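You operate a simulated robot arm through the tools that you are given. There is no shell and no other tool. Be economical: measure what you need, move in short steps, check, and stop when the job is done.

The job below is to be done with a simulated robot arm. You get a single attempt, and the scene is never put back.

JOB
Put things in order on the top of the steel bench. At the end: the teal turquoise block from the top of the steel bench is on the grey old filter plate; the teal cable plug from the top of the steel bench stands where the white cable plug stood; the grey steel block from the top of the steel bench stands on top of the purple violet pad; the white cable plug stands where the grey steel block stood; the black cable plug stands on top of the small teal film roll; whatever was shut is shut again. Leave all else as you found it, and nothing knocked over.
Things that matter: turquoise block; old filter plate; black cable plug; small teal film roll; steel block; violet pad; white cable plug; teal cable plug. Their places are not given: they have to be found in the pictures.

The check looks at the end state, three seconds after you hand in, the way a careful person would. Anything else that was tipped, shoved, dropped, spilled or broken makes it a failure.

ROBOT AND FRAMES
A 7-joint arm with a two-finger parallel gripper, fixed in place. Base frame: the origin is at the foot of the arm, x ahead of it, y to its left, z up; the work surface is at about z = 700. Units: mm, degrees, N and s.
With the tool pointing down near the work surface it reaches from about 140 to 660 mm from the base axis. Its first joint turns from -66.0 to 66.0 degrees. Payload 2.4 kg.
The TCP is the grasp point between the finger pads, 30 mm short of the fingertips. In the tool frame z runs along the fingers and y along their closing line. Largest opening 94 mm; finger width 28, thickness 10; the body of the gripper, 50 by 96 mm, starts 55 mm behind the TCP.
Orientation is told as [roll, pitch, yaw] about the base's x, y, z axes, in that order, counted from this pose: with the fingers straight down and closing along the base's y, the tool's x points along the base's -x, its y along +y and its z along -z.

CONTROLS
- The arm moves only by the tool send_rows. Its argument "moves" is a list of rows, each a list of 7 numbers: the shift along the tool's x, y, z in mm, then the turn, a rotation vector about the tool's x, y, z in degrees, then the closure, from 0 (fully open) to 1 (shut). In form: [[dx, dy, dz, wx, wy, wz, claw], ...]. A call has 1 to 8 rows; each row is the pose to reach, as a shift and turn from the pose commanded when the call began, along the tool's axes at that moment. Each row takes 0.2 s and may step no farther than 50 mm and 8.6 degrees from the row before; otherwise, or with a gripper value out of range, the whole call is refused. Where a pose cannot be reached the arm comes as near as it can. A force on the tool above 40 N (or 10 N above the force at the start of the call, whichever is more), or a blocked arm, ends the call early, and 0.2 s more pass. The fingers move at their own pace (about 153 mm/s each) and stop on an object; they squeeze with about 40 N. The grip force told is the motor's: it shows also when the fingers shut on nothing. Time passes only in rows, and 0.2 s behind the last, so rows that repeat a pose let the fingers close. The reply holds the time, the measured pose of the TCP, the force on the tool along the base axes, the opening and the grip force, in the units named above and with some noise, and new pictures: "views" is both (left out), scene, wrist or none.
- Cameras (640 x 400 px; columns grow to the right, rows downward): "scene" is fixed at [25.6, 445.5, 1436]; the picture's right is [-0.88, -0.47, 0.00], its down [-0.30, 0.55, -0.78] and it looks along [0.37, -0.69, -0.63] (base axes); focal length 336 px, centre (320, 200). "wrist" rides on the gripper at [-37, 0, -58] in the tool frame; the picture's right is [0.00, -1.00, 0.00], its down [0.97, 0.00, -0.24] and it looks along [0.24, 0.00, 0.97] (tool axes); focal length 218 px, centre (320, 200).
- point_at(camera, pixels): for up to 12 pixels [column, row] of the newest picture of that camera ("zoom" is the newest enlarged one), the place [x, y, z] in the base frame of the surface seen there, good to about 2 mm, but the place of the scene camera against the robot may be out by one fixed shift of up to 25 mm in any direction. The clock stands still meanwhile.
- inspect(camera, box): a new picture of the part [left, top, right, bottom] of that camera's present view, enlarged. The clock stands still meanwhile.
- close_job(): hands the job in; it is judged then, once.

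Keep the steps short. Do not move on a guess: measure, check each grasp and each placing, and mend mistakes. In all there are 80 turns and 150 pictures (those below and enlarged ones count). Leave the gripper open and the arm clear of the work at the hand-in unless told otherwise, and finish with a single line.

The tools are called after "Call:" as a command line: name --pt "numbers of a row" for each row, then --argument value for the rest, lists and objects as JSON in quotes. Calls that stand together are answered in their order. send_rows: Moves the arm, as the interface text tells. Its arguments: {"type":"object","properties":{"moves":{"type":"array","items":{"type":"array","items":{"type":"number"}}},"views":{"type":"string","enum":["both","scene","wrist","none"]}},"required":["moves"]} The other tools are called the same way: point_at (camera, pixels) gives the place of the surface under pixels of a picture; inspect (camera, box) takes an enlarged picture of a part of a camera's view; close_job () hands the job in.

At the start:

```text
time: 0.0
tcp_pos: [382.7, -156.8, 1036.1]
tool_rot: [-0.1, 0.0, -0.1]
wrist_force: [0.2, 0.3, 0.2]
opening: 94.0
finger_force: 0.0
```

scene: 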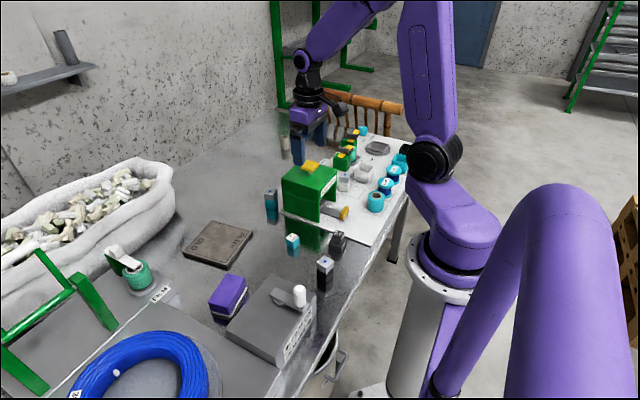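
wrist: 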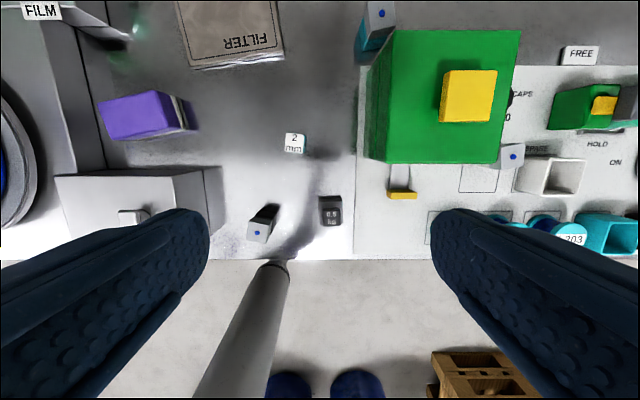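

I see a bench with a filter plate, a purple pad, small blocks, plugs and a green cabinet-like object. I'll enlarge both views to identify the items.

Call:
inspect --camera "scene" --box '[170, 160, 350, 272]'

Call:
inspect --camera "scene" --box '[270, 110, 430, 210]'

Call:
inspect --camera "scene" --box '[90, 220, 350, 382]'

Call:
inspect --camera "wrist" --box '[340, 0, 640, 260]'

Call:
inspect --camera "wrist" --box '[0, 0, 360, 260]'

```text
3.56 times, centred on (260, 216) of scene
```

zoom: 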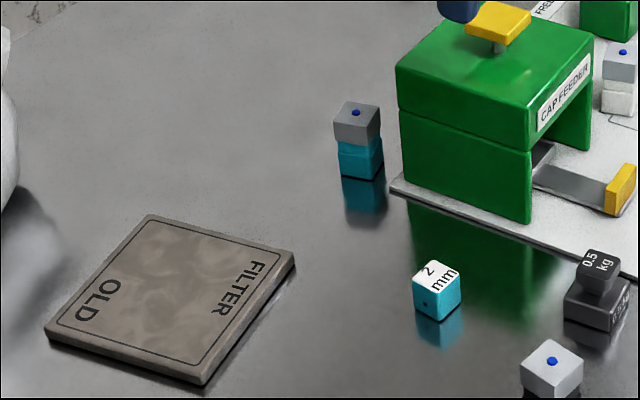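

```text
4.00 times, centred on (350, 160) of scene
```

zoom: 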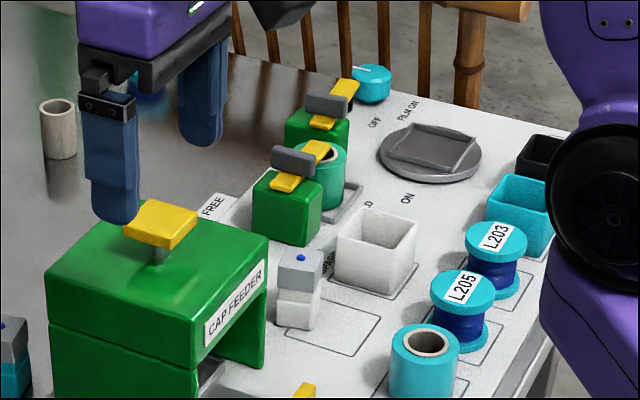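

```text
2.46 times, centred on (220, 301) of scene
```

zoom: 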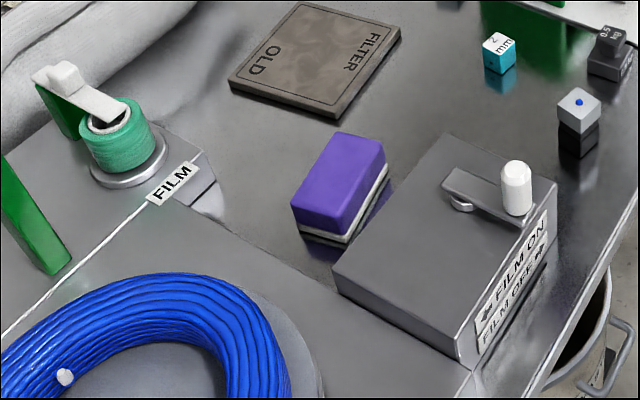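

```text
1.54 times, centred on (490, 130) of wrist
```

zoom: 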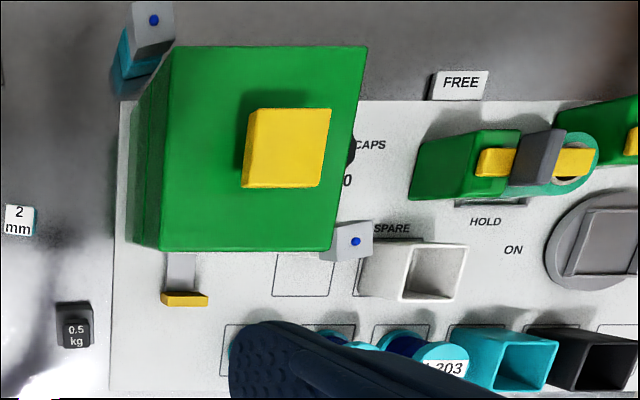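

```text
1.54 times, centred on (180, 130) of wrist
```

zoom: 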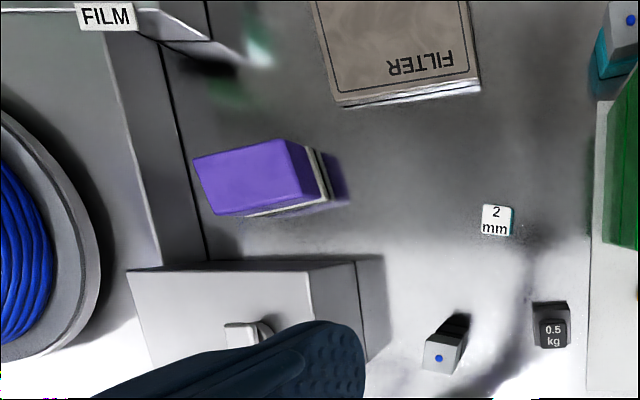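

I see three plugs (grey tops, blue dot): teal at scene (271,205), black at (325,272), white at (344,180). The "2 mm" cube is teal and the 0.5 kg weight is dark grey. There are several possible rolls, so I'll zoom in on those and measure points.

Call:
inspect --camera "scene" --box '[325, 120, 415, 176]'

Call:
inspect --camera "scene" --box '[325, 160, 415, 216]'

Call:
inspect --camera "scene" --box '[90, 230, 180, 310]'

Call:
point_at --camera "wrist" --pixels '[[294, 138], [331, 213], [260, 232], [380, 13], [512, 155], [140, 115], [230, 30], [468, 95], [420, 60], [300, 240], [403, 195], [578, 240]]'

Call:
point_at --camera "scene" --pixels '[[292, 239], [338, 236], [325, 261], [270, 194], [345, 175], [228, 290], [218, 244], [376, 196], [350, 148], [310, 167], [271, 222], [135, 265]]'

```text
7.11 times, centred on (370, 148) of scene
```

zoom: 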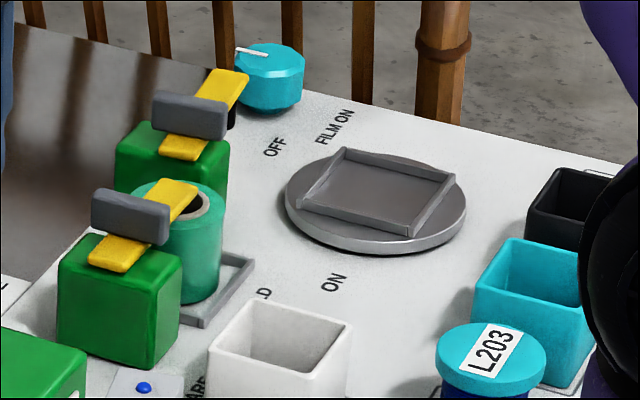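

```text
7.11 times, centred on (370, 188) of scene
```

zoom: 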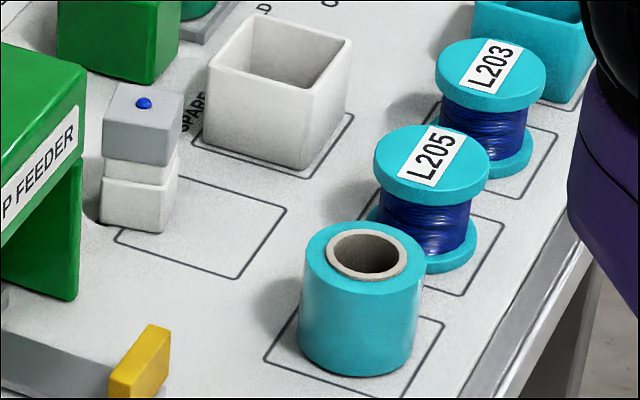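

```text
5.00 times, centred on (135, 270) of scene
```

zoom: 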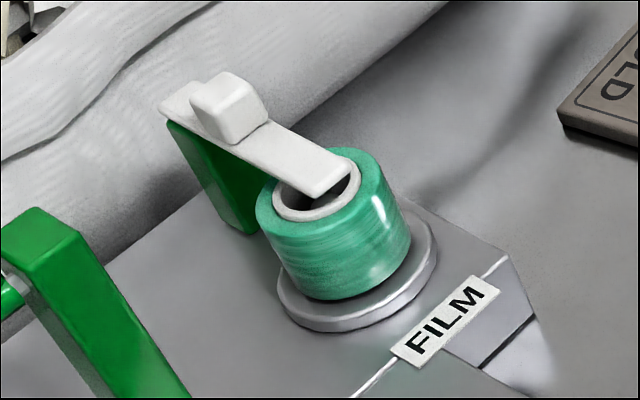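

```text
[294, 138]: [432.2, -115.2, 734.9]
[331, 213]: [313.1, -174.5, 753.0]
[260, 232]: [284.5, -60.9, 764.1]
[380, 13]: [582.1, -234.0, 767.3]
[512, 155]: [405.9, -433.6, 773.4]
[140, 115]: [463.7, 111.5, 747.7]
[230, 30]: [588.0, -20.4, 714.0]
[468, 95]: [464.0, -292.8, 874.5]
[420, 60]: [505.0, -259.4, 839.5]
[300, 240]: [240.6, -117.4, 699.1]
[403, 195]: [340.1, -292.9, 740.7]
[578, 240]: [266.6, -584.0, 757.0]
```

```text
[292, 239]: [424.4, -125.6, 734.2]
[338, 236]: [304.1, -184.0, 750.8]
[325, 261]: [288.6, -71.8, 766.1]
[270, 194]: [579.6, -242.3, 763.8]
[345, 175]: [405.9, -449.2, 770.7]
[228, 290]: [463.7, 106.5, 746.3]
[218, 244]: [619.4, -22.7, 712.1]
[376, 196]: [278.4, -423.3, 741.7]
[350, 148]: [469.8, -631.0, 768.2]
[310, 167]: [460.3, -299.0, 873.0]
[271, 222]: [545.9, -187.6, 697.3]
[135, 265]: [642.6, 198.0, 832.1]
```

The scene camera reads about (-5, -10, -2) off from the wrist camera. The free hollow cyan roll at scene (376,200) is the only roll within reach and not clamped. I'll move over the right side for a closer look at the white plug, the roll and the feeder.

Call:
send_rows --pt "0 -40 0 0 0 0 0" --pt "5 -85 0 0 0 0 0" --pt "10 -130 0 0 0 0 0" --pt "15 -175 0 0 0 0 0" --pt "20 -220 0 0 0 0 0" --pt "20 -243 0 0 0 0 0"

```text
time: 1.4
tcp_pos: [362.1, -399.6, 1037.7]
tool_rot: [-0.1, -0.1, 0.0]
wrist_force: [0.1, 0.2, -0.2]
opening: 94.2
finger_force: 0.1
```

scene: 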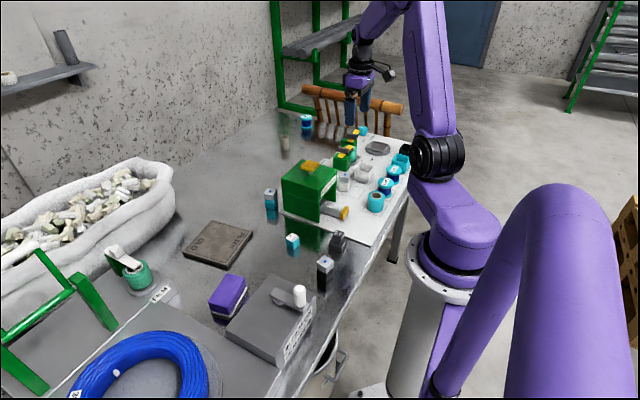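
wrist: 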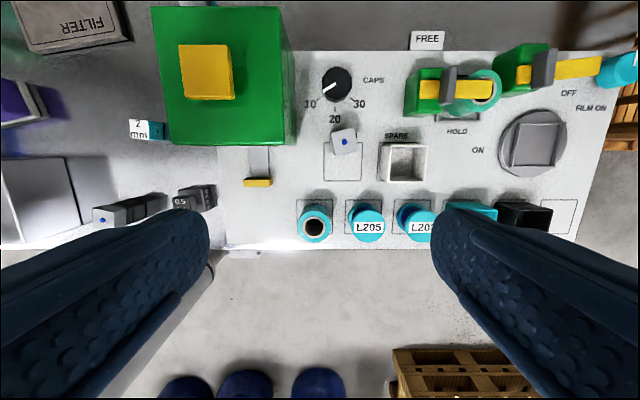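

Something new shows at scene (306,122). I'll inspect that and measure the white plug and roll.

Call:
inspect --camera "scene" --box '[265, 95, 345, 165]'

Call:
inspect --camera "wrist" --box '[270, 60, 470, 260]'

Call:
point_at --camera "wrist" --pixels '[[332, 131], [352, 128], [355, 149], [336, 154], [345, 141], [297, 145], [300, 226], [315, 205], [315, 242], [331, 226], [306, 226], [324, 226]]'

Call:
point_at --camera "wrist" --pixels '[[386, 147], [336, 85], [292, 15], [325, 160], [257, 183], [385, 180], [368, 222], [157, 60], [170, 140]]'

Call:
point_at --camera "scene" --pixels '[[306, 117], [285, 142]]'

```text
5.71 times, centred on (305, 130) of scene
```

zoom: 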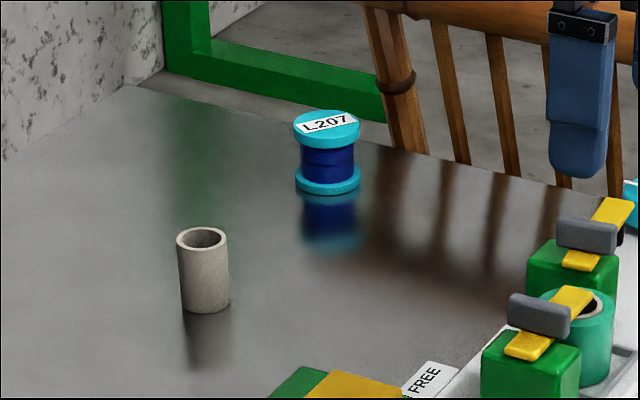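

```text
2.00 times, centred on (370, 160) of wrist
```

zoom: 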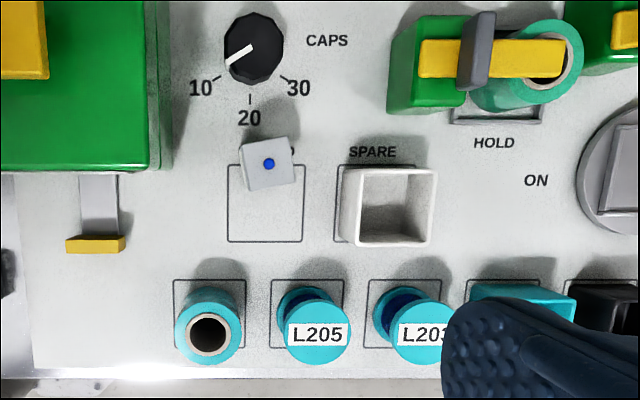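

```text
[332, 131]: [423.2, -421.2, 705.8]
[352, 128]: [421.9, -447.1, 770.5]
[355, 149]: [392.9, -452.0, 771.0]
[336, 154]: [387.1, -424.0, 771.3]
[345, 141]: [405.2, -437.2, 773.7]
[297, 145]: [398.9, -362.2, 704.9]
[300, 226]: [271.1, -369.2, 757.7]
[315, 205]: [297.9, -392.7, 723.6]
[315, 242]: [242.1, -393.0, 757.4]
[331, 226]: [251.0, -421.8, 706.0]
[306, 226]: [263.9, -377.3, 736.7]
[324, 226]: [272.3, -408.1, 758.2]
```

```text
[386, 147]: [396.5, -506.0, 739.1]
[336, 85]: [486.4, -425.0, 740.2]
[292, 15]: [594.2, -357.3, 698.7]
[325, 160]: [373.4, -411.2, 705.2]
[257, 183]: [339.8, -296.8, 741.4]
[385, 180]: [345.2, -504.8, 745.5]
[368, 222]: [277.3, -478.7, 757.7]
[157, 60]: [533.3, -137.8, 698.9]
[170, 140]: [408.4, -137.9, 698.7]
```

```text
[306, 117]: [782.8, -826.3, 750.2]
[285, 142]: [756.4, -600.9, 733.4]
```

The white plug's top centre is about (404.5, -435.5, 771), with a yaw of about +11°. The roll's top is at about z=758. Next I'll go back to the left, lower down, to measure the cube, weight and black plug.

Call:
send_rows --pt "-8 45 0 0 0 0 0" --pt "-16 90 0 0 0 0 0" --pt "-24 135 0 0 0 0 0" --pt "-32 180 0 0 0 0 0" --pt "-30 225 0 0 0 0 0" --pt "-25 270 10 0 0 0 0" --pt "-20 300 50 0 0 0 0" --pt "-20 300 95 0 0 0 0" --views "wrist"

```text
refused: row 7 steps farther than a row can; nothing moved
```

Call:
send_rows --pt "-8 45 0 0 0 0 0" --pt "-16 90 0 0 0 0 0" --pt "-24 135 0 0 0 0 0" --pt "-32 180 0 0 0 0 0" --pt "-30 225 0 0 0 0 0" --pt "-25 270 10 0 0 0 0" --pt "-20 300 45 0 0 0 0" --pt "-20 300 93 0 0 0 0" --views "wrist"

```text
time: 3.2
tcp_pos: [381.3, -99.9, 942.8]
tool_rot: [0.0, -0.1, -0.1]
wrist_force: [0.5, 0.6, 0.1]
opening: 94.0
finger_force: 0.2
```

wrist: 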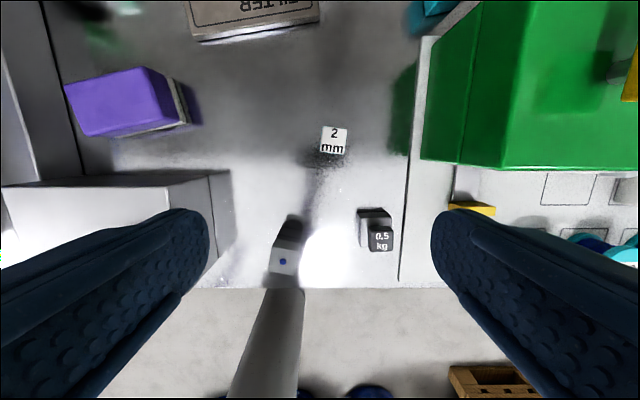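

Now I'll zoom in here and measure corners.

Call:
inspect --camera "wrist" --box '[250, 110, 430, 290]'

Call:
point_at --camera "zoom" --pixels '[[320, 150], [150, 400]]'

Call:
point_at --camera "wrist" --pixels '[[323, 128], [346, 130], [344, 153], [322, 151], [365, 211], [386, 212], [370, 250], [393, 249], [370, 228], [391, 228], [271, 272], [294, 272]]'

Call:
point_at --camera "wrist" --pixels '[[66, 86], [147, 68], [171, 121], [83, 136], [192, 12], [194, 39], [318, 20], [276, 247], [301, 250], [284, 261], [362, 214], [382, 240]]'

```text
2.22 times, centred on (340, 200) of wrist
```

zoom: 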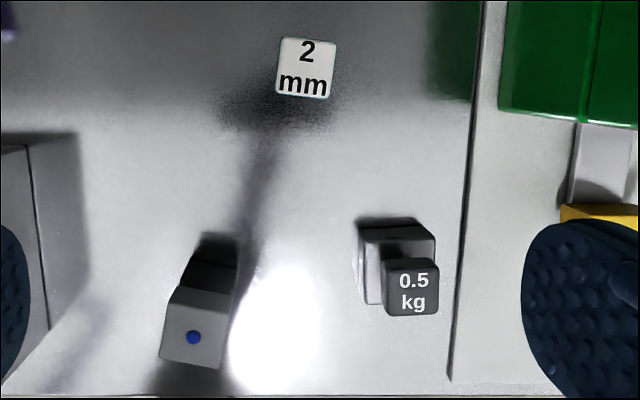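

```text
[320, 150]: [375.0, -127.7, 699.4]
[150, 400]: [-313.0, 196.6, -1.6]
```

```text
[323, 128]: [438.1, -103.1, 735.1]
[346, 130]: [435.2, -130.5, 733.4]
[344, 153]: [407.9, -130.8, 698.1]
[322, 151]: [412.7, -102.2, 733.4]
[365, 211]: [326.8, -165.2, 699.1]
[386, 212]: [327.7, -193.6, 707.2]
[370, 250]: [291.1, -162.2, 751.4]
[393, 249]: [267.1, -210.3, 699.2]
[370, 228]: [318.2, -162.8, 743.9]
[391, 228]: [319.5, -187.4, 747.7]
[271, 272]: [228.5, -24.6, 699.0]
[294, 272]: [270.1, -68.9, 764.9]
```

```text
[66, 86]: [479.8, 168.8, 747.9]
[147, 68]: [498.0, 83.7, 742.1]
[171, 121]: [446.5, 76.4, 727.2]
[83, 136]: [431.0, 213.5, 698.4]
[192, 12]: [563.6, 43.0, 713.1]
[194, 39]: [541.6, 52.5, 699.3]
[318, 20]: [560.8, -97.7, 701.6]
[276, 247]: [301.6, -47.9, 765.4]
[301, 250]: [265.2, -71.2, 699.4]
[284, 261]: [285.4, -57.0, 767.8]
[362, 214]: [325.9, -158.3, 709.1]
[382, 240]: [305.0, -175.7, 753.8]
```

The cube centre is about (424.5, -116.5), 27 mm wide, with its top at z=735 and a yaw of about -6°. I'll descend over it with the fingers open and check before the last stretch.

Call:
send_rows --pt "-20 -8 30 0 0 3 0.2" --pt "-43 -17 70 0 0 6 0.3" --pt "-43 -17 110 0 0 6 0.3" --pt "-43 -17 150 0 0 6 0.3"

```text
time: 4.2
tcp_pos: [425.3, -114.4, 792.5]
tool_rot: [-0.1, -0.1, -6.1]
wrist_force: [-0.3, -0.4, 0.2]
opening: 65.7
finger_force: 0.0
```

scene: 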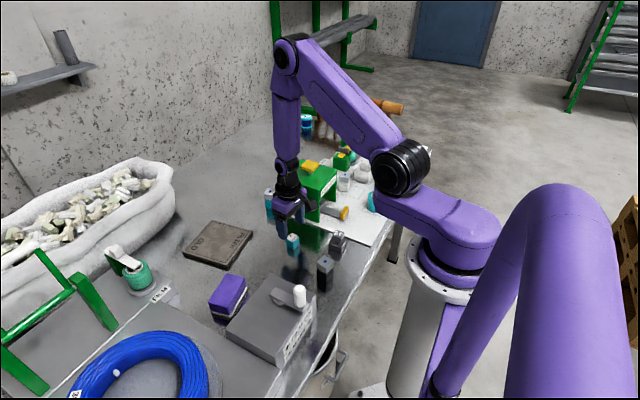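
wrist: 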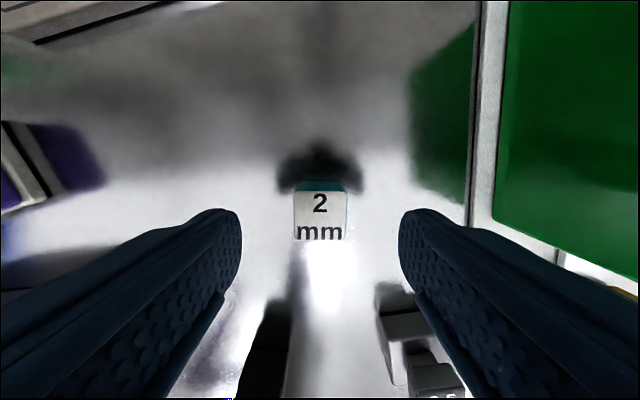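

The cube is centred between the fingers at (320,215). I'll go down to z≈733 and close.

Call:
send_rows --pt "0 0 30 0 0 0 0.3" --pt "0 0 59 0 0 0 0.3" --pt "0 0 59 0 0 0 1" --pt "0 0 59 0 0 0 1" --pt "0 0 59 0 0 0 1" --views "wrist"

Call:
send_rows --pt "0 0 -30 0 0 0 1" --pt "0 0 -65 0 0 0 1" --pt "-40 10 -75 0 0 0 1" --pt "-80 30 -85 0 0 0 1"

```text
time: 5.4
tcp_pos: [424.5, -115.6, 733.4]
tool_rot: [0.0, -0.1, -6.1]
wrist_force: [-0.2, 0.7, -0.5]
opening: 33.4
finger_force: 39.6
```

wrist: 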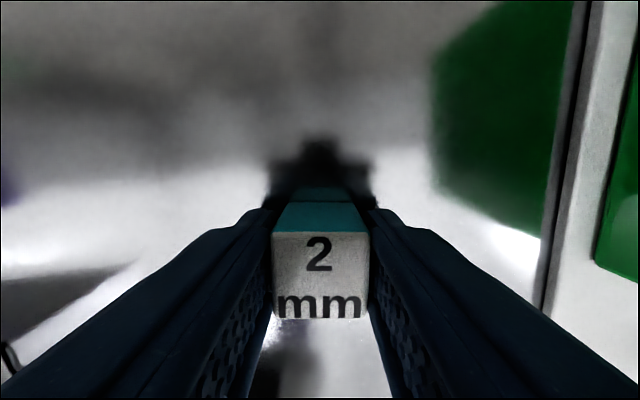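

```text
time: 6.4
tcp_pos: [510.5, -93.1, 818.7]
tool_rot: [0.0, -0.1, -5.9]
wrist_force: [-0.2, 0.6, -0.4]
opening: 33.4
finger_force: 40.3
```

scene: 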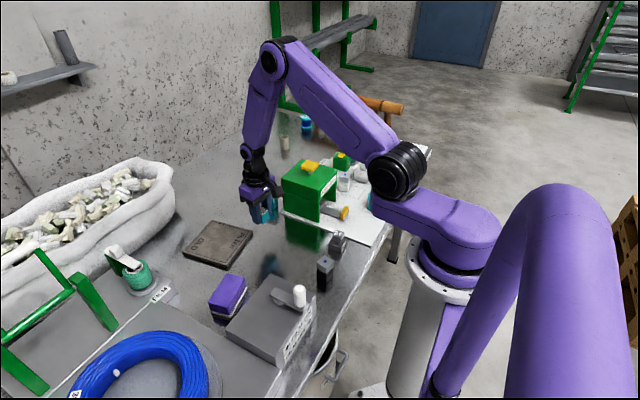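
wrist: 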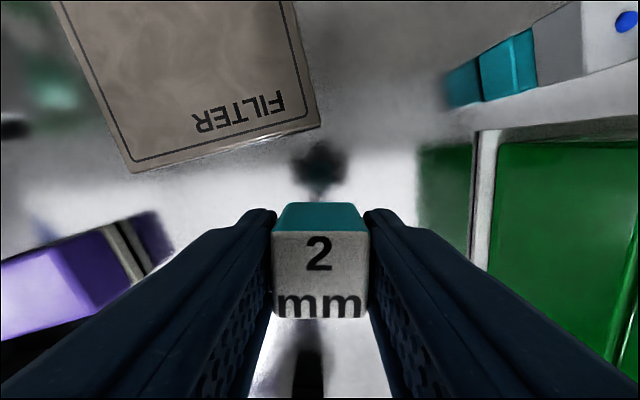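

The cube is lifted. Now I'll measure the plate corners.

Call:
point_at --camera "wrist" --pixels '[[133, 166], [316, 124], [284, 5], [70, 15], [190, 60]]'

Call:
point_at --camera "scene" --pixels '[[212, 222], [251, 233], [227, 267], [184, 256], [218, 244]]'

```text
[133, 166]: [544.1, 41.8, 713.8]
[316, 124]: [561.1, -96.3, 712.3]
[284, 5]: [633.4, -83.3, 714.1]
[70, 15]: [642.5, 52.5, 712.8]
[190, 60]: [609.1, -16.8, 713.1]
```

```text
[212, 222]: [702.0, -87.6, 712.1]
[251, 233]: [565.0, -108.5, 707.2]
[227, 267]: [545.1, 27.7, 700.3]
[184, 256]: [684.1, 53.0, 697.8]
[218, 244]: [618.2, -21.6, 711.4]
```

The plate's centre is about (622,-18) and its top is at 713. I'll move over (612,-20), then lower the cube.

Call:
send_rows --pt "-30 28 0 0 0 0 1" --pt "-62 56 0 0 0 0 1" --pt "-93 83 0 0 0 0 1" --pt "-93 83 35 0 0 0 1" --pt "-93 83 60 0 0 0 1" --pt "-93 83 60 0 0 0 1"

```text
time: 7.8
tcp_pos: [611.4, -20.3, 759.1]
tool_rot: [0.0, -0.1, -6.0]
wrist_force: [-0.4, -0.6, 0.1]
opening: 33.3
finger_force: 40.3
```

scene: 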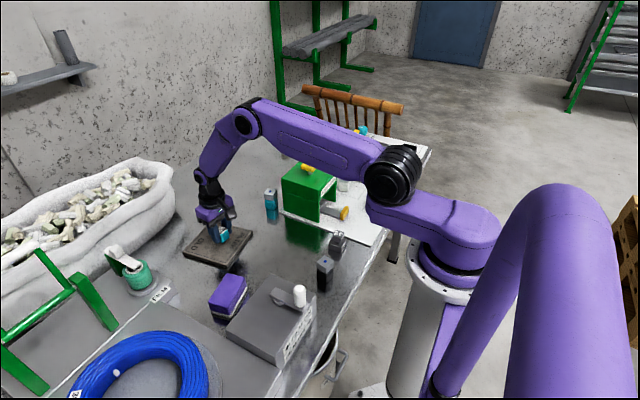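
wrist: 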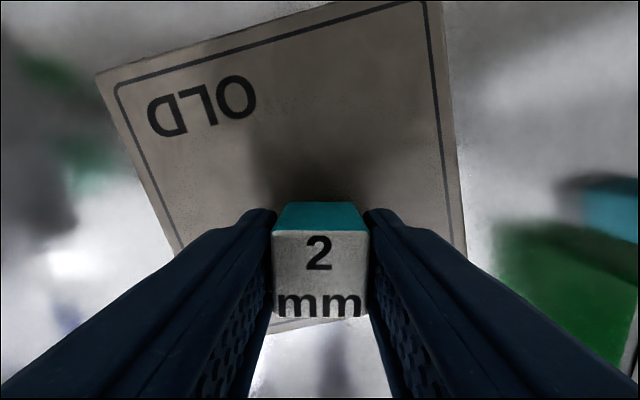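

The cube is over the plate. I'll lower 11 mm, release, and lift straight up.

Call:
send_rows --pt "0 0 6 0 0 0 1" --pt "0 0 11 0 0 0 1" --pt "0 0 11 0 0 0 1" --views "none"

Call:
send_rows --pt "0 0 0 0 0 0 0.4" --pt "0 0 0 0 0 0 0.4" --pt "0 0 -35 0 0 0 0.4" --pt "0 0 -70 0 0 0 0.4" --pt "0 0 -120 0 0 0 0.4" --pt "40 0 -150 0 0 0 0.2"

```text
time: 8.6
tcp_pos: [610.7, -20.9, 747.8]
tool_rot: [0.0, -0.1, -6.0]
wrist_force: [-1.2, -0.1, 1.3]
opening: 33.1
finger_force: 40.0
```

```text
time: 10.0
tcp_pos: [569.4, -17.5, 897.4]
tool_rot: [0.0, -0.1, -5.9]
wrist_force: [0.2, 0.3, -0.3]
opening: 75.1
finger_force: 0.0
```

scene: 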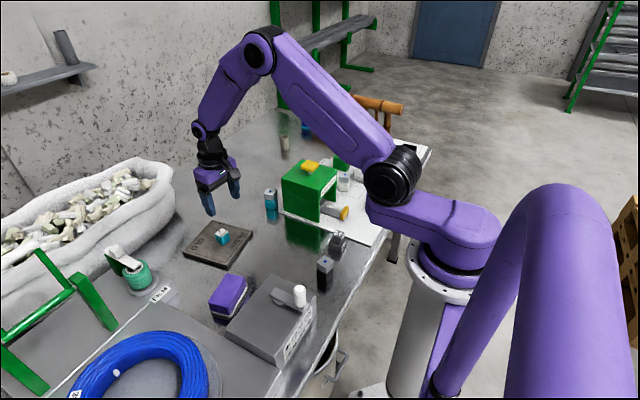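
wrist: 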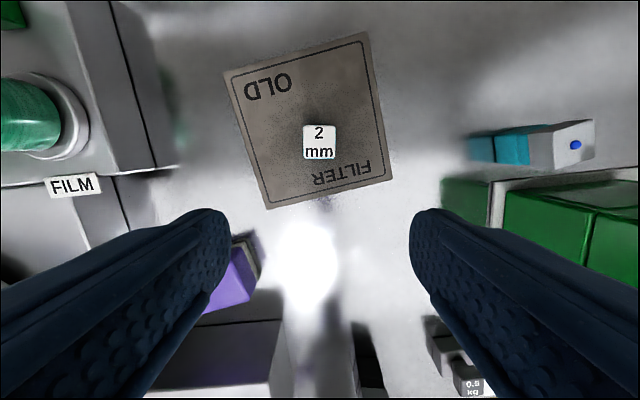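

The cube stands on the plate. Now I'll go above the steel weight and measure it up close.

Call:
send_rows --pt "38 -28 0 0 0 -1 0.2" --pt "76 -56 0 0 0 -2 0.2" --pt "114 -84 0 0 0 -3 0.2" --pt "152 -112 5 0 0 -4 0.2" --pt "190 -140 10 0 0 -5 0.2" --pt "215 -165 20 0 0 -6 0.2" --pt "230 -180 35 0 0 -6 0.2" --pt "230 -180 35 0 0 -6 0.2" --views "wrist"

Call:
inspect --camera "wrist" --box '[220, 100, 420, 300]'

```text
time: 11.8
tcp_pos: [324.1, -172.8, 860.9]
tool_rot: [0.0, -0.1, 0.0]
wrist_force: [-0.7, -1.0, 0.4]
opening: 75.2
finger_force: 0.2
```

wrist: 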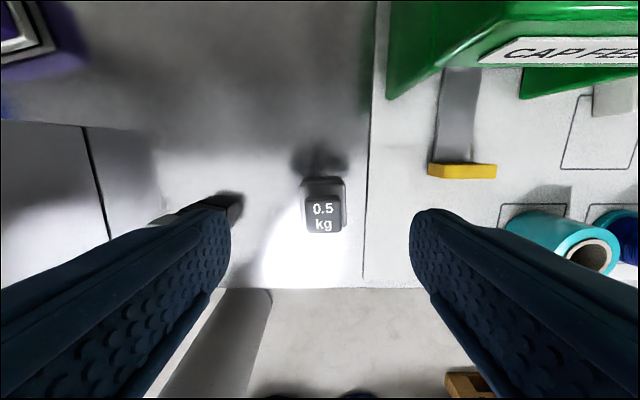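

```text
2.00 times, centred on (320, 200) of wrist
```

zoom: 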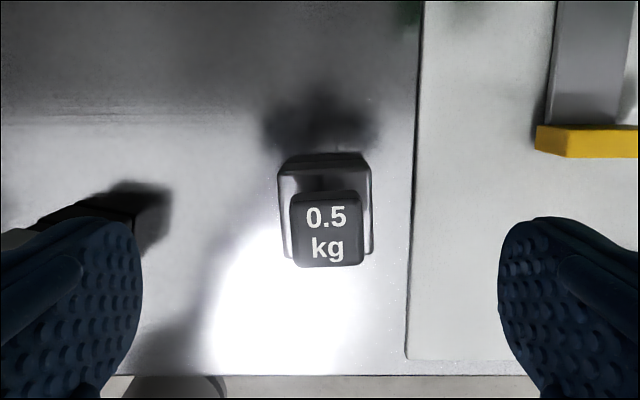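

Call:
point_at --camera "zoom" --pixels '[[296, 202], [354, 196], [299, 261], [358, 260], [284, 170], [366, 166], [286, 248], [369, 245], [325, 162], [327, 230], [410, 180], [560, 140]]'

```text
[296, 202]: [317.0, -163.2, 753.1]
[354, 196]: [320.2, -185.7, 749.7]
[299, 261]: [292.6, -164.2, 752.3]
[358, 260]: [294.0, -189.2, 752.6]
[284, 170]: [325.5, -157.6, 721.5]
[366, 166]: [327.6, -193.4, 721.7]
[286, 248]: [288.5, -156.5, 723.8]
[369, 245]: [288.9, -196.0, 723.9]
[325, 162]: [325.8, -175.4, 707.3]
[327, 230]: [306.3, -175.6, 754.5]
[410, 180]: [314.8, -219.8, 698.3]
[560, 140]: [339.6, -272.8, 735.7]
```

The weight's base is about 40 mm square, centred at (307.3,-176), with its top at 724. The mat edge is at y=-220, so I'll keep the opening around 56 mm and grip the base at TCP z≈737.

Call:
send_rows --pt "17 -3 30 0 0 0 0.4" --pt "17 -3 65 0 0 0 0.4" --pt "17 -3 95 0 0 0 0.4" --pt "17 -3 110 0 0 0 0.4" --pt "17 -3 124 0 0 0 0.4"

```text
time: 13.0
tcp_pos: [306.0, -174.7, 737.8]
tool_rot: [0.0, -0.2, -0.1]
wrist_force: [-0.3, 0.6, -0.9]
opening: 56.2
finger_force: 0.0
```

scene: 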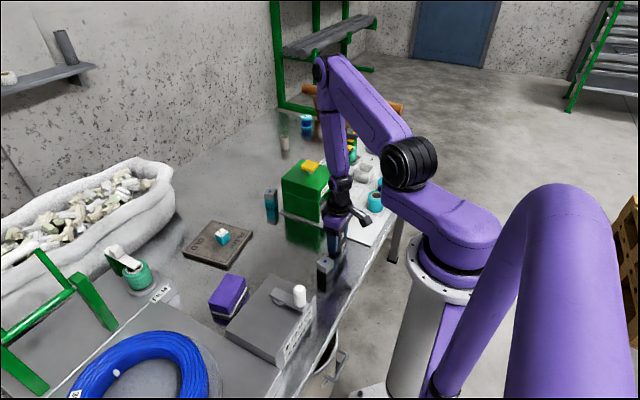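
wrist: 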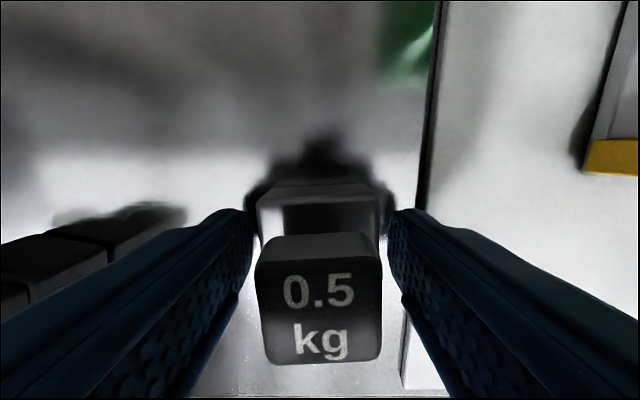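

The fingers are either side of the weight. I'll close and lift.

Call:
send_rows --pt "0 0 0 0 0 0 1" --pt "0 0 0 0 0 0 1" --pt "0 0 0 0 0 0 1" --views "none"

Call:
send_rows --pt "0 0 -30 0 0 0 1" --pt "0 0 -70 0 0 0 1" --pt "-30 30 -100 0 0 0 1" --pt "-60 60 -120 0 0 0 1" --pt "-95 95 -130 0 0 0 1" --pt "-110 130 -140 0 0 0 1" --pt "-110 165 -140 0 0 0 1"

```text
time: 13.8
tcp_pos: [306.2, -174.4, 737.6]
tool_rot: [0.0, -0.1, 0.0]
wrist_force: [-0.8, 0.6, 0.6]
opening: 43.5
finger_force: 39.8
```

```text
refused: row 3 steps farther than a row can; nothing moved
```

The grip holds at 43.5 mm. That lift had too long a step, so I'll repeat it in shorter ones.

Call:
send_rows --pt "0 0 -30 0 0 0 1" --pt "0 0 -70 0 0 0 1" --pt "-25 25 -100 0 0 0 1" --pt "-50 50 -120 0 0 0 1" --pt "-80 85 -130 0 0 0 1" --pt "-100 125 -140 0 0 0 1" --pt "-105 165 -140 0 0 0 1"

```text
time: 15.4
tcp_pos: [409.6, -10.5, 879.0]
tool_rot: [0.0, -0.1, 0.0]
wrist_force: [-0.4, 0.2, -4.3]
opening: 43.5
finger_force: 39.7
```

scene: 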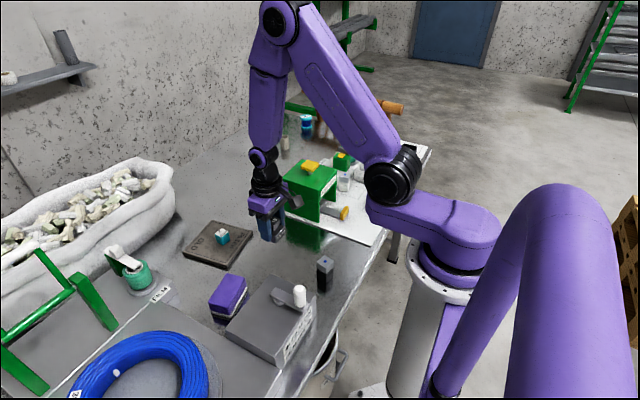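
wrist: 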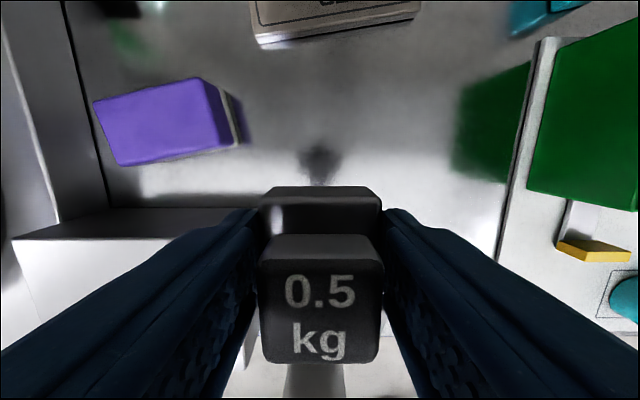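

Now I'll measure the pad and the grey box beside it.

Call:
point_at --camera "wrist" --pixels '[[96, 102], [202, 80], [215, 148], [119, 163], [160, 120], [225, 100], [110, 225], [110, 239], [60, 130], [180, 118], [239, 140], [140, 260]]'

Call:
point_at --camera "scene" --pixels '[[222, 275], [246, 280], [236, 307], [210, 300], [299, 290], [265, 290], [275, 310]]'

```text
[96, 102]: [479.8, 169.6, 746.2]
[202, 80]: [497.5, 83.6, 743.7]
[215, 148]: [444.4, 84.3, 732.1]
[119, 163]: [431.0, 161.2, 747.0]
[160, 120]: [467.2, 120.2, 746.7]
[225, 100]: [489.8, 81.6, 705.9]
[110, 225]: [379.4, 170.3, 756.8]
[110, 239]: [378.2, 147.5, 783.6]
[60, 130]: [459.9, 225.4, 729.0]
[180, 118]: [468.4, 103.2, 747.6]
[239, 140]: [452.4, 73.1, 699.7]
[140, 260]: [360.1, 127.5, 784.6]
```

```text
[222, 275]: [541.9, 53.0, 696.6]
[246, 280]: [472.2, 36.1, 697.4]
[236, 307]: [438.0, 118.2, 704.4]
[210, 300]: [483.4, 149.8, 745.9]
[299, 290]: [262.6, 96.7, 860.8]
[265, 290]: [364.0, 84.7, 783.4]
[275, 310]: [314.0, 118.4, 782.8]
```

The pad's top is at 747, centred at (464,122), with a yaw of about +11.5°. I'll move over it, turn to align, and lower to just above.

Call:
send_rows --pt "-15 37 0 0 0 -3 1" --pt "-30 75 0 0 0 -6 1" --pt "-45 110 0 0 0 -9 1" --pt "-53 132 10 0 0 -11.5 1" --pt "-53 132 50 0 0 -11.5 1" --pt "-53 132 82 0 0 -11.5 1" --pt "-53 132 82 0 0 -11.5 1"

```text
time: 17.0
tcp_pos: [463.2, 122.6, 795.7]
tool_rot: [-0.1, -0.1, 11.5]
wrist_force: [0.1, 0.2, -4.3]
opening: 43.8
finger_force: 40.3
```

scene: 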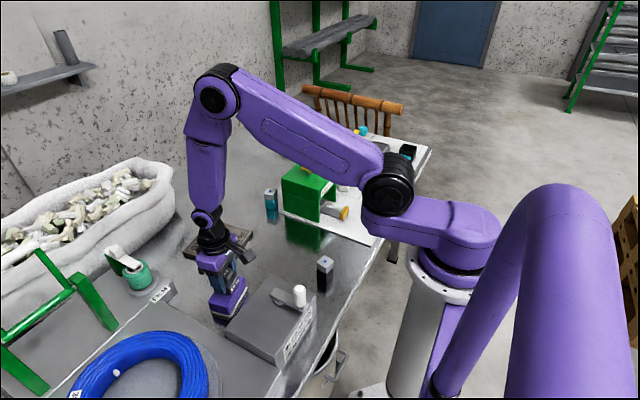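
wrist: 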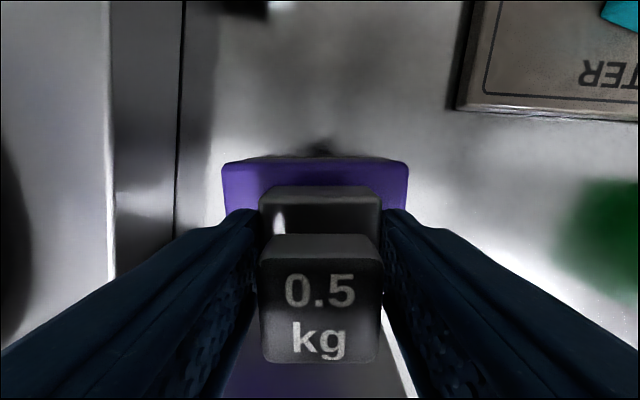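

The weight is aligned over the pad. I'll lower the last 9–10 mm in small steps.

Call:
send_rows --pt "0 0 5 0 0 0 1" --pt "0 0 8 0 0 0 1" --pt "0 0 10 0 0 0 1" --pt "0 0 10 0 0 0 1" --views "wrist"

```text
time: 18.0
tcp_pos: [464.2, 123.3, 786.9]
tool_rot: [0.0, -0.1, 11.4]
wrist_force: [-0.1, 0.8, -4.0]
opening: 43.8
finger_force: 39.4
```

wrist: 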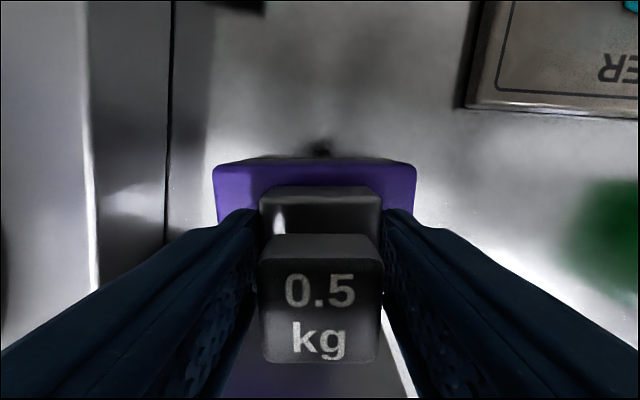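

There's no contact yet, since the force still shows the full weight. I'll lower by a couple more millimetres.

Call:
send_rows --pt "0 0 1 0 0 0 1" --pt "0 0 2 0 0 0 1" --pt "0 0 2 0 0 0 1" --views "none"

```text
time: 18.8
tcp_pos: [463.9, 121.8, 785.1]
tool_rot: [0.0, -0.1, 11.6]
wrist_force: [-6.0, -1.0, 26.4]
opening: 43.6
finger_force: 39.9
```

Contact. I'll ease up 1 mm, open, and lift.

Call:
send_rows --pt "0 0 -1 0 0 0 1" --pt "0 0 -1 0 0 0 0.3" --pt "0 0 -1 0 0 0 0.3" --pt "0 0 -35 0 0 0 0.3" --pt "0 0 -75 0 0 0 0.3" --pt "0 0 -115 0 0 0 0.3" --pt "30 0 -125 0 0 0 0.3" --pt "30 0 -125 0 0 0 0.3"

```text
time: 20.6
tcp_pos: [434.9, 116.6, 909.4]
tool_rot: [0.1, -0.1, 11.5]
wrist_force: [-0.3, 1.1, -0.2]
opening: 65.6
finger_force: 0.1
```

scene: 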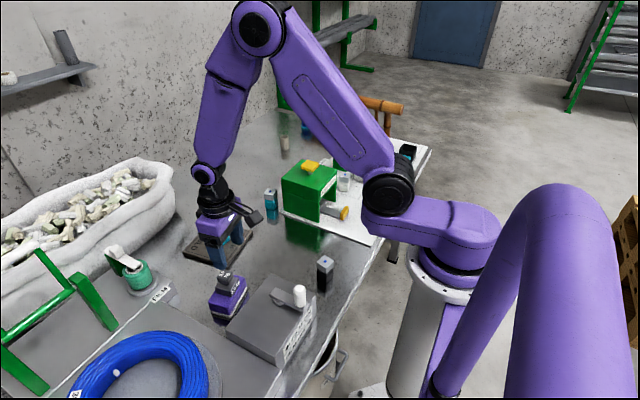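
wrist: 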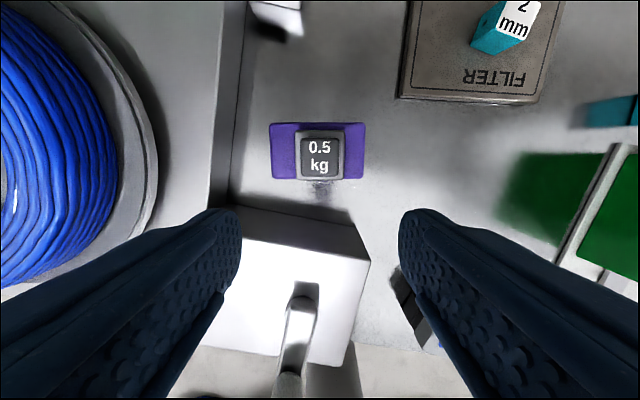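

The weight stands centred on the pad. Next is the white plug. I'll keep the +11.5° yaw, which matches the plug, and travel high over the feeder.

Call:
send_rows --pt "12 -45 -7 0 0 0 0.3" --pt "23 -89 -14 0 0 0 0.3" --pt "35 -134 -21 0 0 0 0.3" --pt "47 -178 -28 0 0 0 0.3" --pt "58 -223 -35 0 0 0 0.3" --pt "70 -268 -42 0 0 0 0.3" --pt "81 -312 -49 0 0 0 0.3" --pt "93 -357 -56 0 0 0 0.3" --views "none"

Call:
send_rows --pt "12 -45 0 0 0 0 0.3" --pt "23 -89 0 0 0 0 0.3" --pt "35 -134 0 0 0 0 0.3" --pt "46 -178 10 0 0 0 0.3" --pt "46 -178 50 0 0 0 0.3" --pt "46 -178 90 0 0 0 0.3" --pt "46 -178 90 0 0 0 0.3"

```text
time: 22.4
tcp_pos: [415.8, -252.3, 965.9]
tool_rot: [0.1, -0.1, 11.5]
wrist_force: [0.9, 0.0, -0.3]
opening: 65.9
finger_force: 0.0
```

```text
time: 24.0
tcp_pos: [405.8, -435.7, 875.1]
tool_rot: [-0.2, -0.2, 11.5]
wrist_force: [0.0, -0.2, 0.0]
opening: 66.1
finger_force: 0.1
```

scene: 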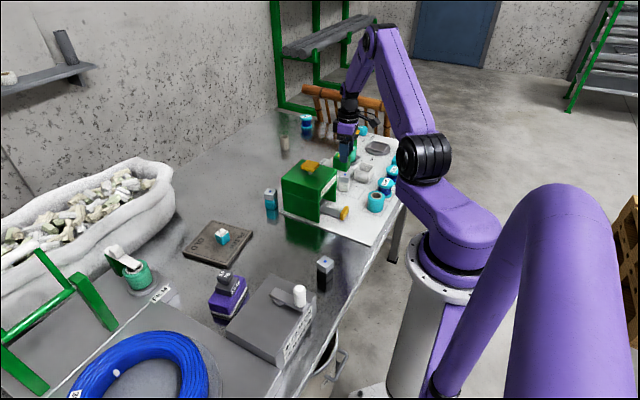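
wrist: 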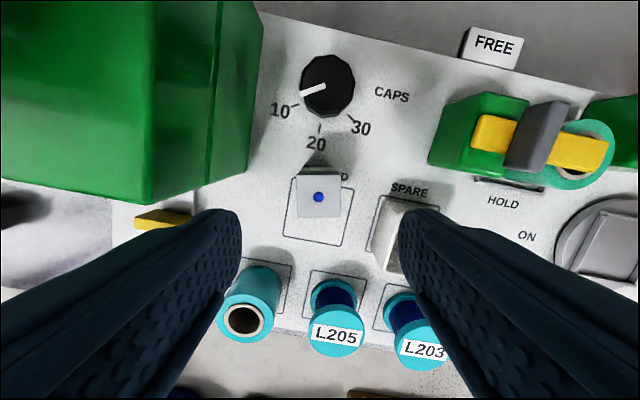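

The plug is aligned at (318,196). I'll measure it, the neighbours and the roll from here.

Call:
inspect --camera "wrist" --box '[200, 150, 440, 350]'

Call:
point_at --camera "wrist" --pixels '[[300, 177], [339, 176], [341, 215], [300, 217], [318, 197], [240, 160], [263, 30], [386, 200], [385, 260], [217, 180]]'

Call:
point_at --camera "wrist" --pixels '[[221, 322], [270, 322], [244, 304], [244, 340], [228, 322], [262, 322], [244, 290], [248, 275], [323, 330], [330, 110]]'

```text
2.00 times, centred on (320, 250) of wrist
```

zoom: 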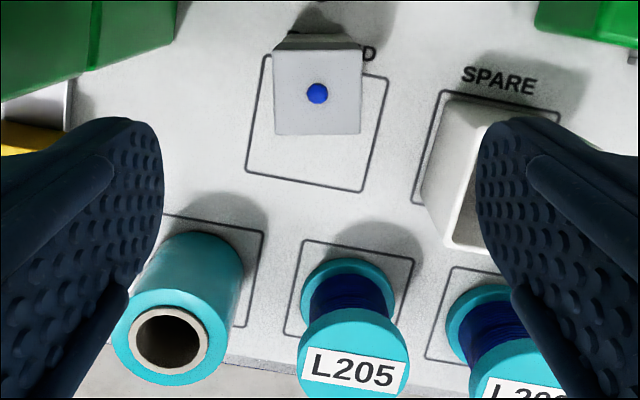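

```text
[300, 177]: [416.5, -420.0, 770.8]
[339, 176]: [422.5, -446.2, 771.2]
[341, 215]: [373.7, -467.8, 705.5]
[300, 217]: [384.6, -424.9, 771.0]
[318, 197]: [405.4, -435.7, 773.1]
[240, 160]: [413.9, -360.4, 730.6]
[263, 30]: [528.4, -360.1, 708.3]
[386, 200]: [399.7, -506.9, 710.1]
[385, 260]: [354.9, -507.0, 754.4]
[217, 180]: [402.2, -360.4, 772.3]
```

```text
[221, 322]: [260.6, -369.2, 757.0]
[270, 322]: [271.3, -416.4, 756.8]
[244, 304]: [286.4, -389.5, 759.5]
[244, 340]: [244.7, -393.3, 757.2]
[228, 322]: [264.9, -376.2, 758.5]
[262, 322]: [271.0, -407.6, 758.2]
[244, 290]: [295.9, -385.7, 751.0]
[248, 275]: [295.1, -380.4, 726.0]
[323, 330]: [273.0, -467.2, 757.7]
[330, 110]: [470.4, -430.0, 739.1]
```

The plug sits centrally with clearance (feeder side y=-360, bin y=-507). I'll go down to TCP z≈748 and close.

Call:
send_rows --pt "0 0 40 0 0 0 0.35" --pt "0 0 80 0 0 0 0.35" --pt "0 0 110 0 0 0 0.35" --pt "0 0 127 0 0 0 0.35" --pt "0 0 127 0 0 0 0.35"

```text
time: 25.2
tcp_pos: [405.8, -434.7, 747.6]
tool_rot: [-0.1, -0.1, 11.5]
wrist_force: [0.0, 0.9, 0.2]
opening: 60.9
finger_force: 0.1
```

scene: 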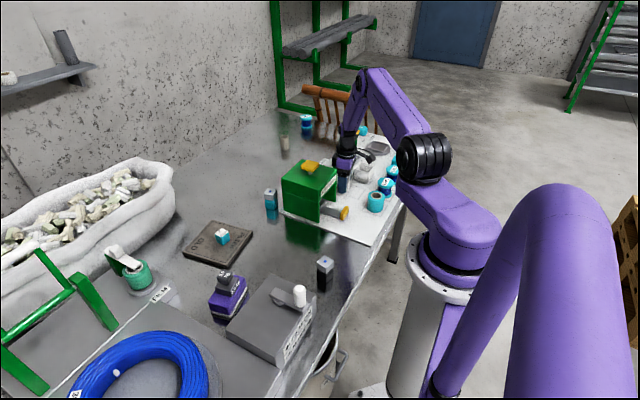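
wrist: 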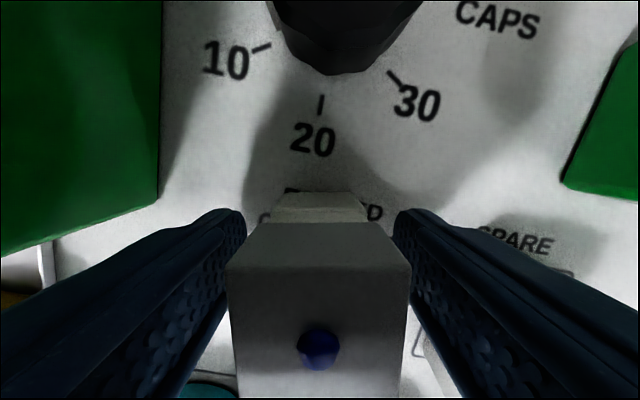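

The plug is between the fingers. I'll close and lift straight up.

Call:
send_rows --pt "0 0 0 0 0 0 1" --pt "0 0 0 0 0 0 1" --pt "0 0 0 0 0 0 1" --views "none"

Call:
send_rows --pt "0 0 -30 0 0 0 1" --pt "0 0 -75 0 0 0 1" --pt "0 0 -120 0 0 0 1" --pt "0 0 -165 0 0 0 1" --pt "0 0 -210 0 0 0 1"

```text
time: 26.0
tcp_pos: [406.5, -435.3, 747.5]
tool_rot: [0.0, -0.1, 11.6]
wrist_force: [-0.3, -1.2, 0.1]
opening: 35.6
finger_force: 40.1
```

```text
time: 27.2
tcp_pos: [404.9, -435.2, 959.4]
tool_rot: [0.0, -0.2, 11.6]
wrist_force: [-0.2, -0.5, -0.2]
opening: 35.6
finger_force: 39.8
```

scene: 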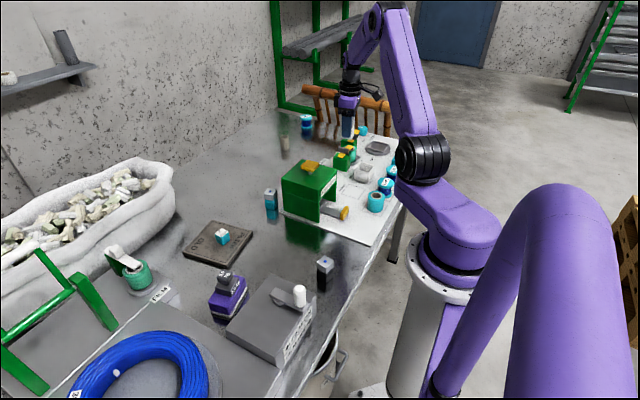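
wrist: 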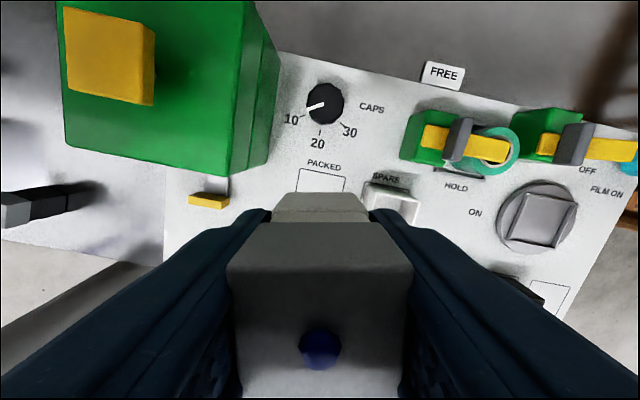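

The white plug is held. I'll move it to the weight's old place at (307,-176), turning back to yaw 0.

Call:
send_rows --pt "7 45 0 0 0 2 1" --pt "14 90 0 0 0 4 1" --pt "21 135 0 0 0 6 1" --pt "28 180 0 0 0 8 1" --pt "36 227 0 0 0 10 1" --pt "44 274 0 0 0 11.6 1" --pt "44 274 45 0 0 11.6 1" --pt "44 274 90 0 0 11.6 1" --views "none"

Call:
send_rows --pt "0 0 45 0 0 0 1" --pt "0 0 85 0 0 0 1" --pt "0 0 110 0 0 0 1" --pt "0 0 110 0 0 0 1"

```text
time: 29.0
tcp_pos: [305.7, -176.2, 867.9]
tool_rot: [0.1, 0.1, -0.2]
wrist_force: [0.7, 0.0, -1.1]
opening: 35.4
finger_force: 40.1
```

```text
time: 30.0
tcp_pos: [306.3, -176.7, 757.5]
tool_rot: [0.0, 0.0, -0.1]
wrist_force: [-0.2, -0.2, -0.6]
opening: 35.8
finger_force: 39.9
```

scene: 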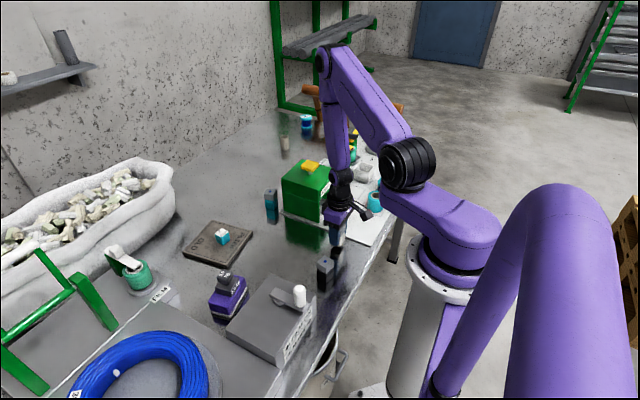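
wrist: 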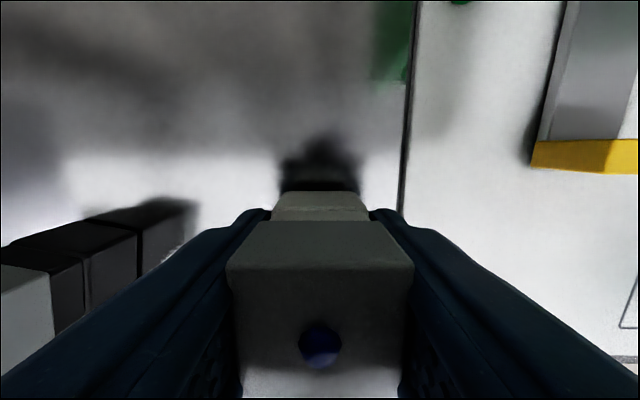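

It's in place, held about 16 mm above the bench. I'll shift 2 mm forward and lower gently until contact.

Call:
send_rows --pt "-2 0 8 0 0 0 1" --pt "-2 0 14 0 0 0 1" --pt "-2 0 15.5 0 0 0 1" --pt "-2 0 15.5 0 0 0 1" --views "none"

```text
time: 31.0
tcp_pos: [308.8, -175.0, 742.5]
tool_rot: [0.1, 0.0, -0.1]
wrist_force: [-0.1, -0.7, -0.7]
opening: 35.4
finger_force: 40.1
```

Call:
send_rows --pt "0 0 1 0 0 0 1" --pt "0 0 1.5 0 0 0 1" --views "none"

```text
time: 31.6
tcp_pos: [308.9, -175.8, 741.7]
tool_rot: [0.0, -0.1, -0.1]
wrist_force: [-0.5, 0.8, 3.7]
opening: 35.7
finger_force: 39.6
```

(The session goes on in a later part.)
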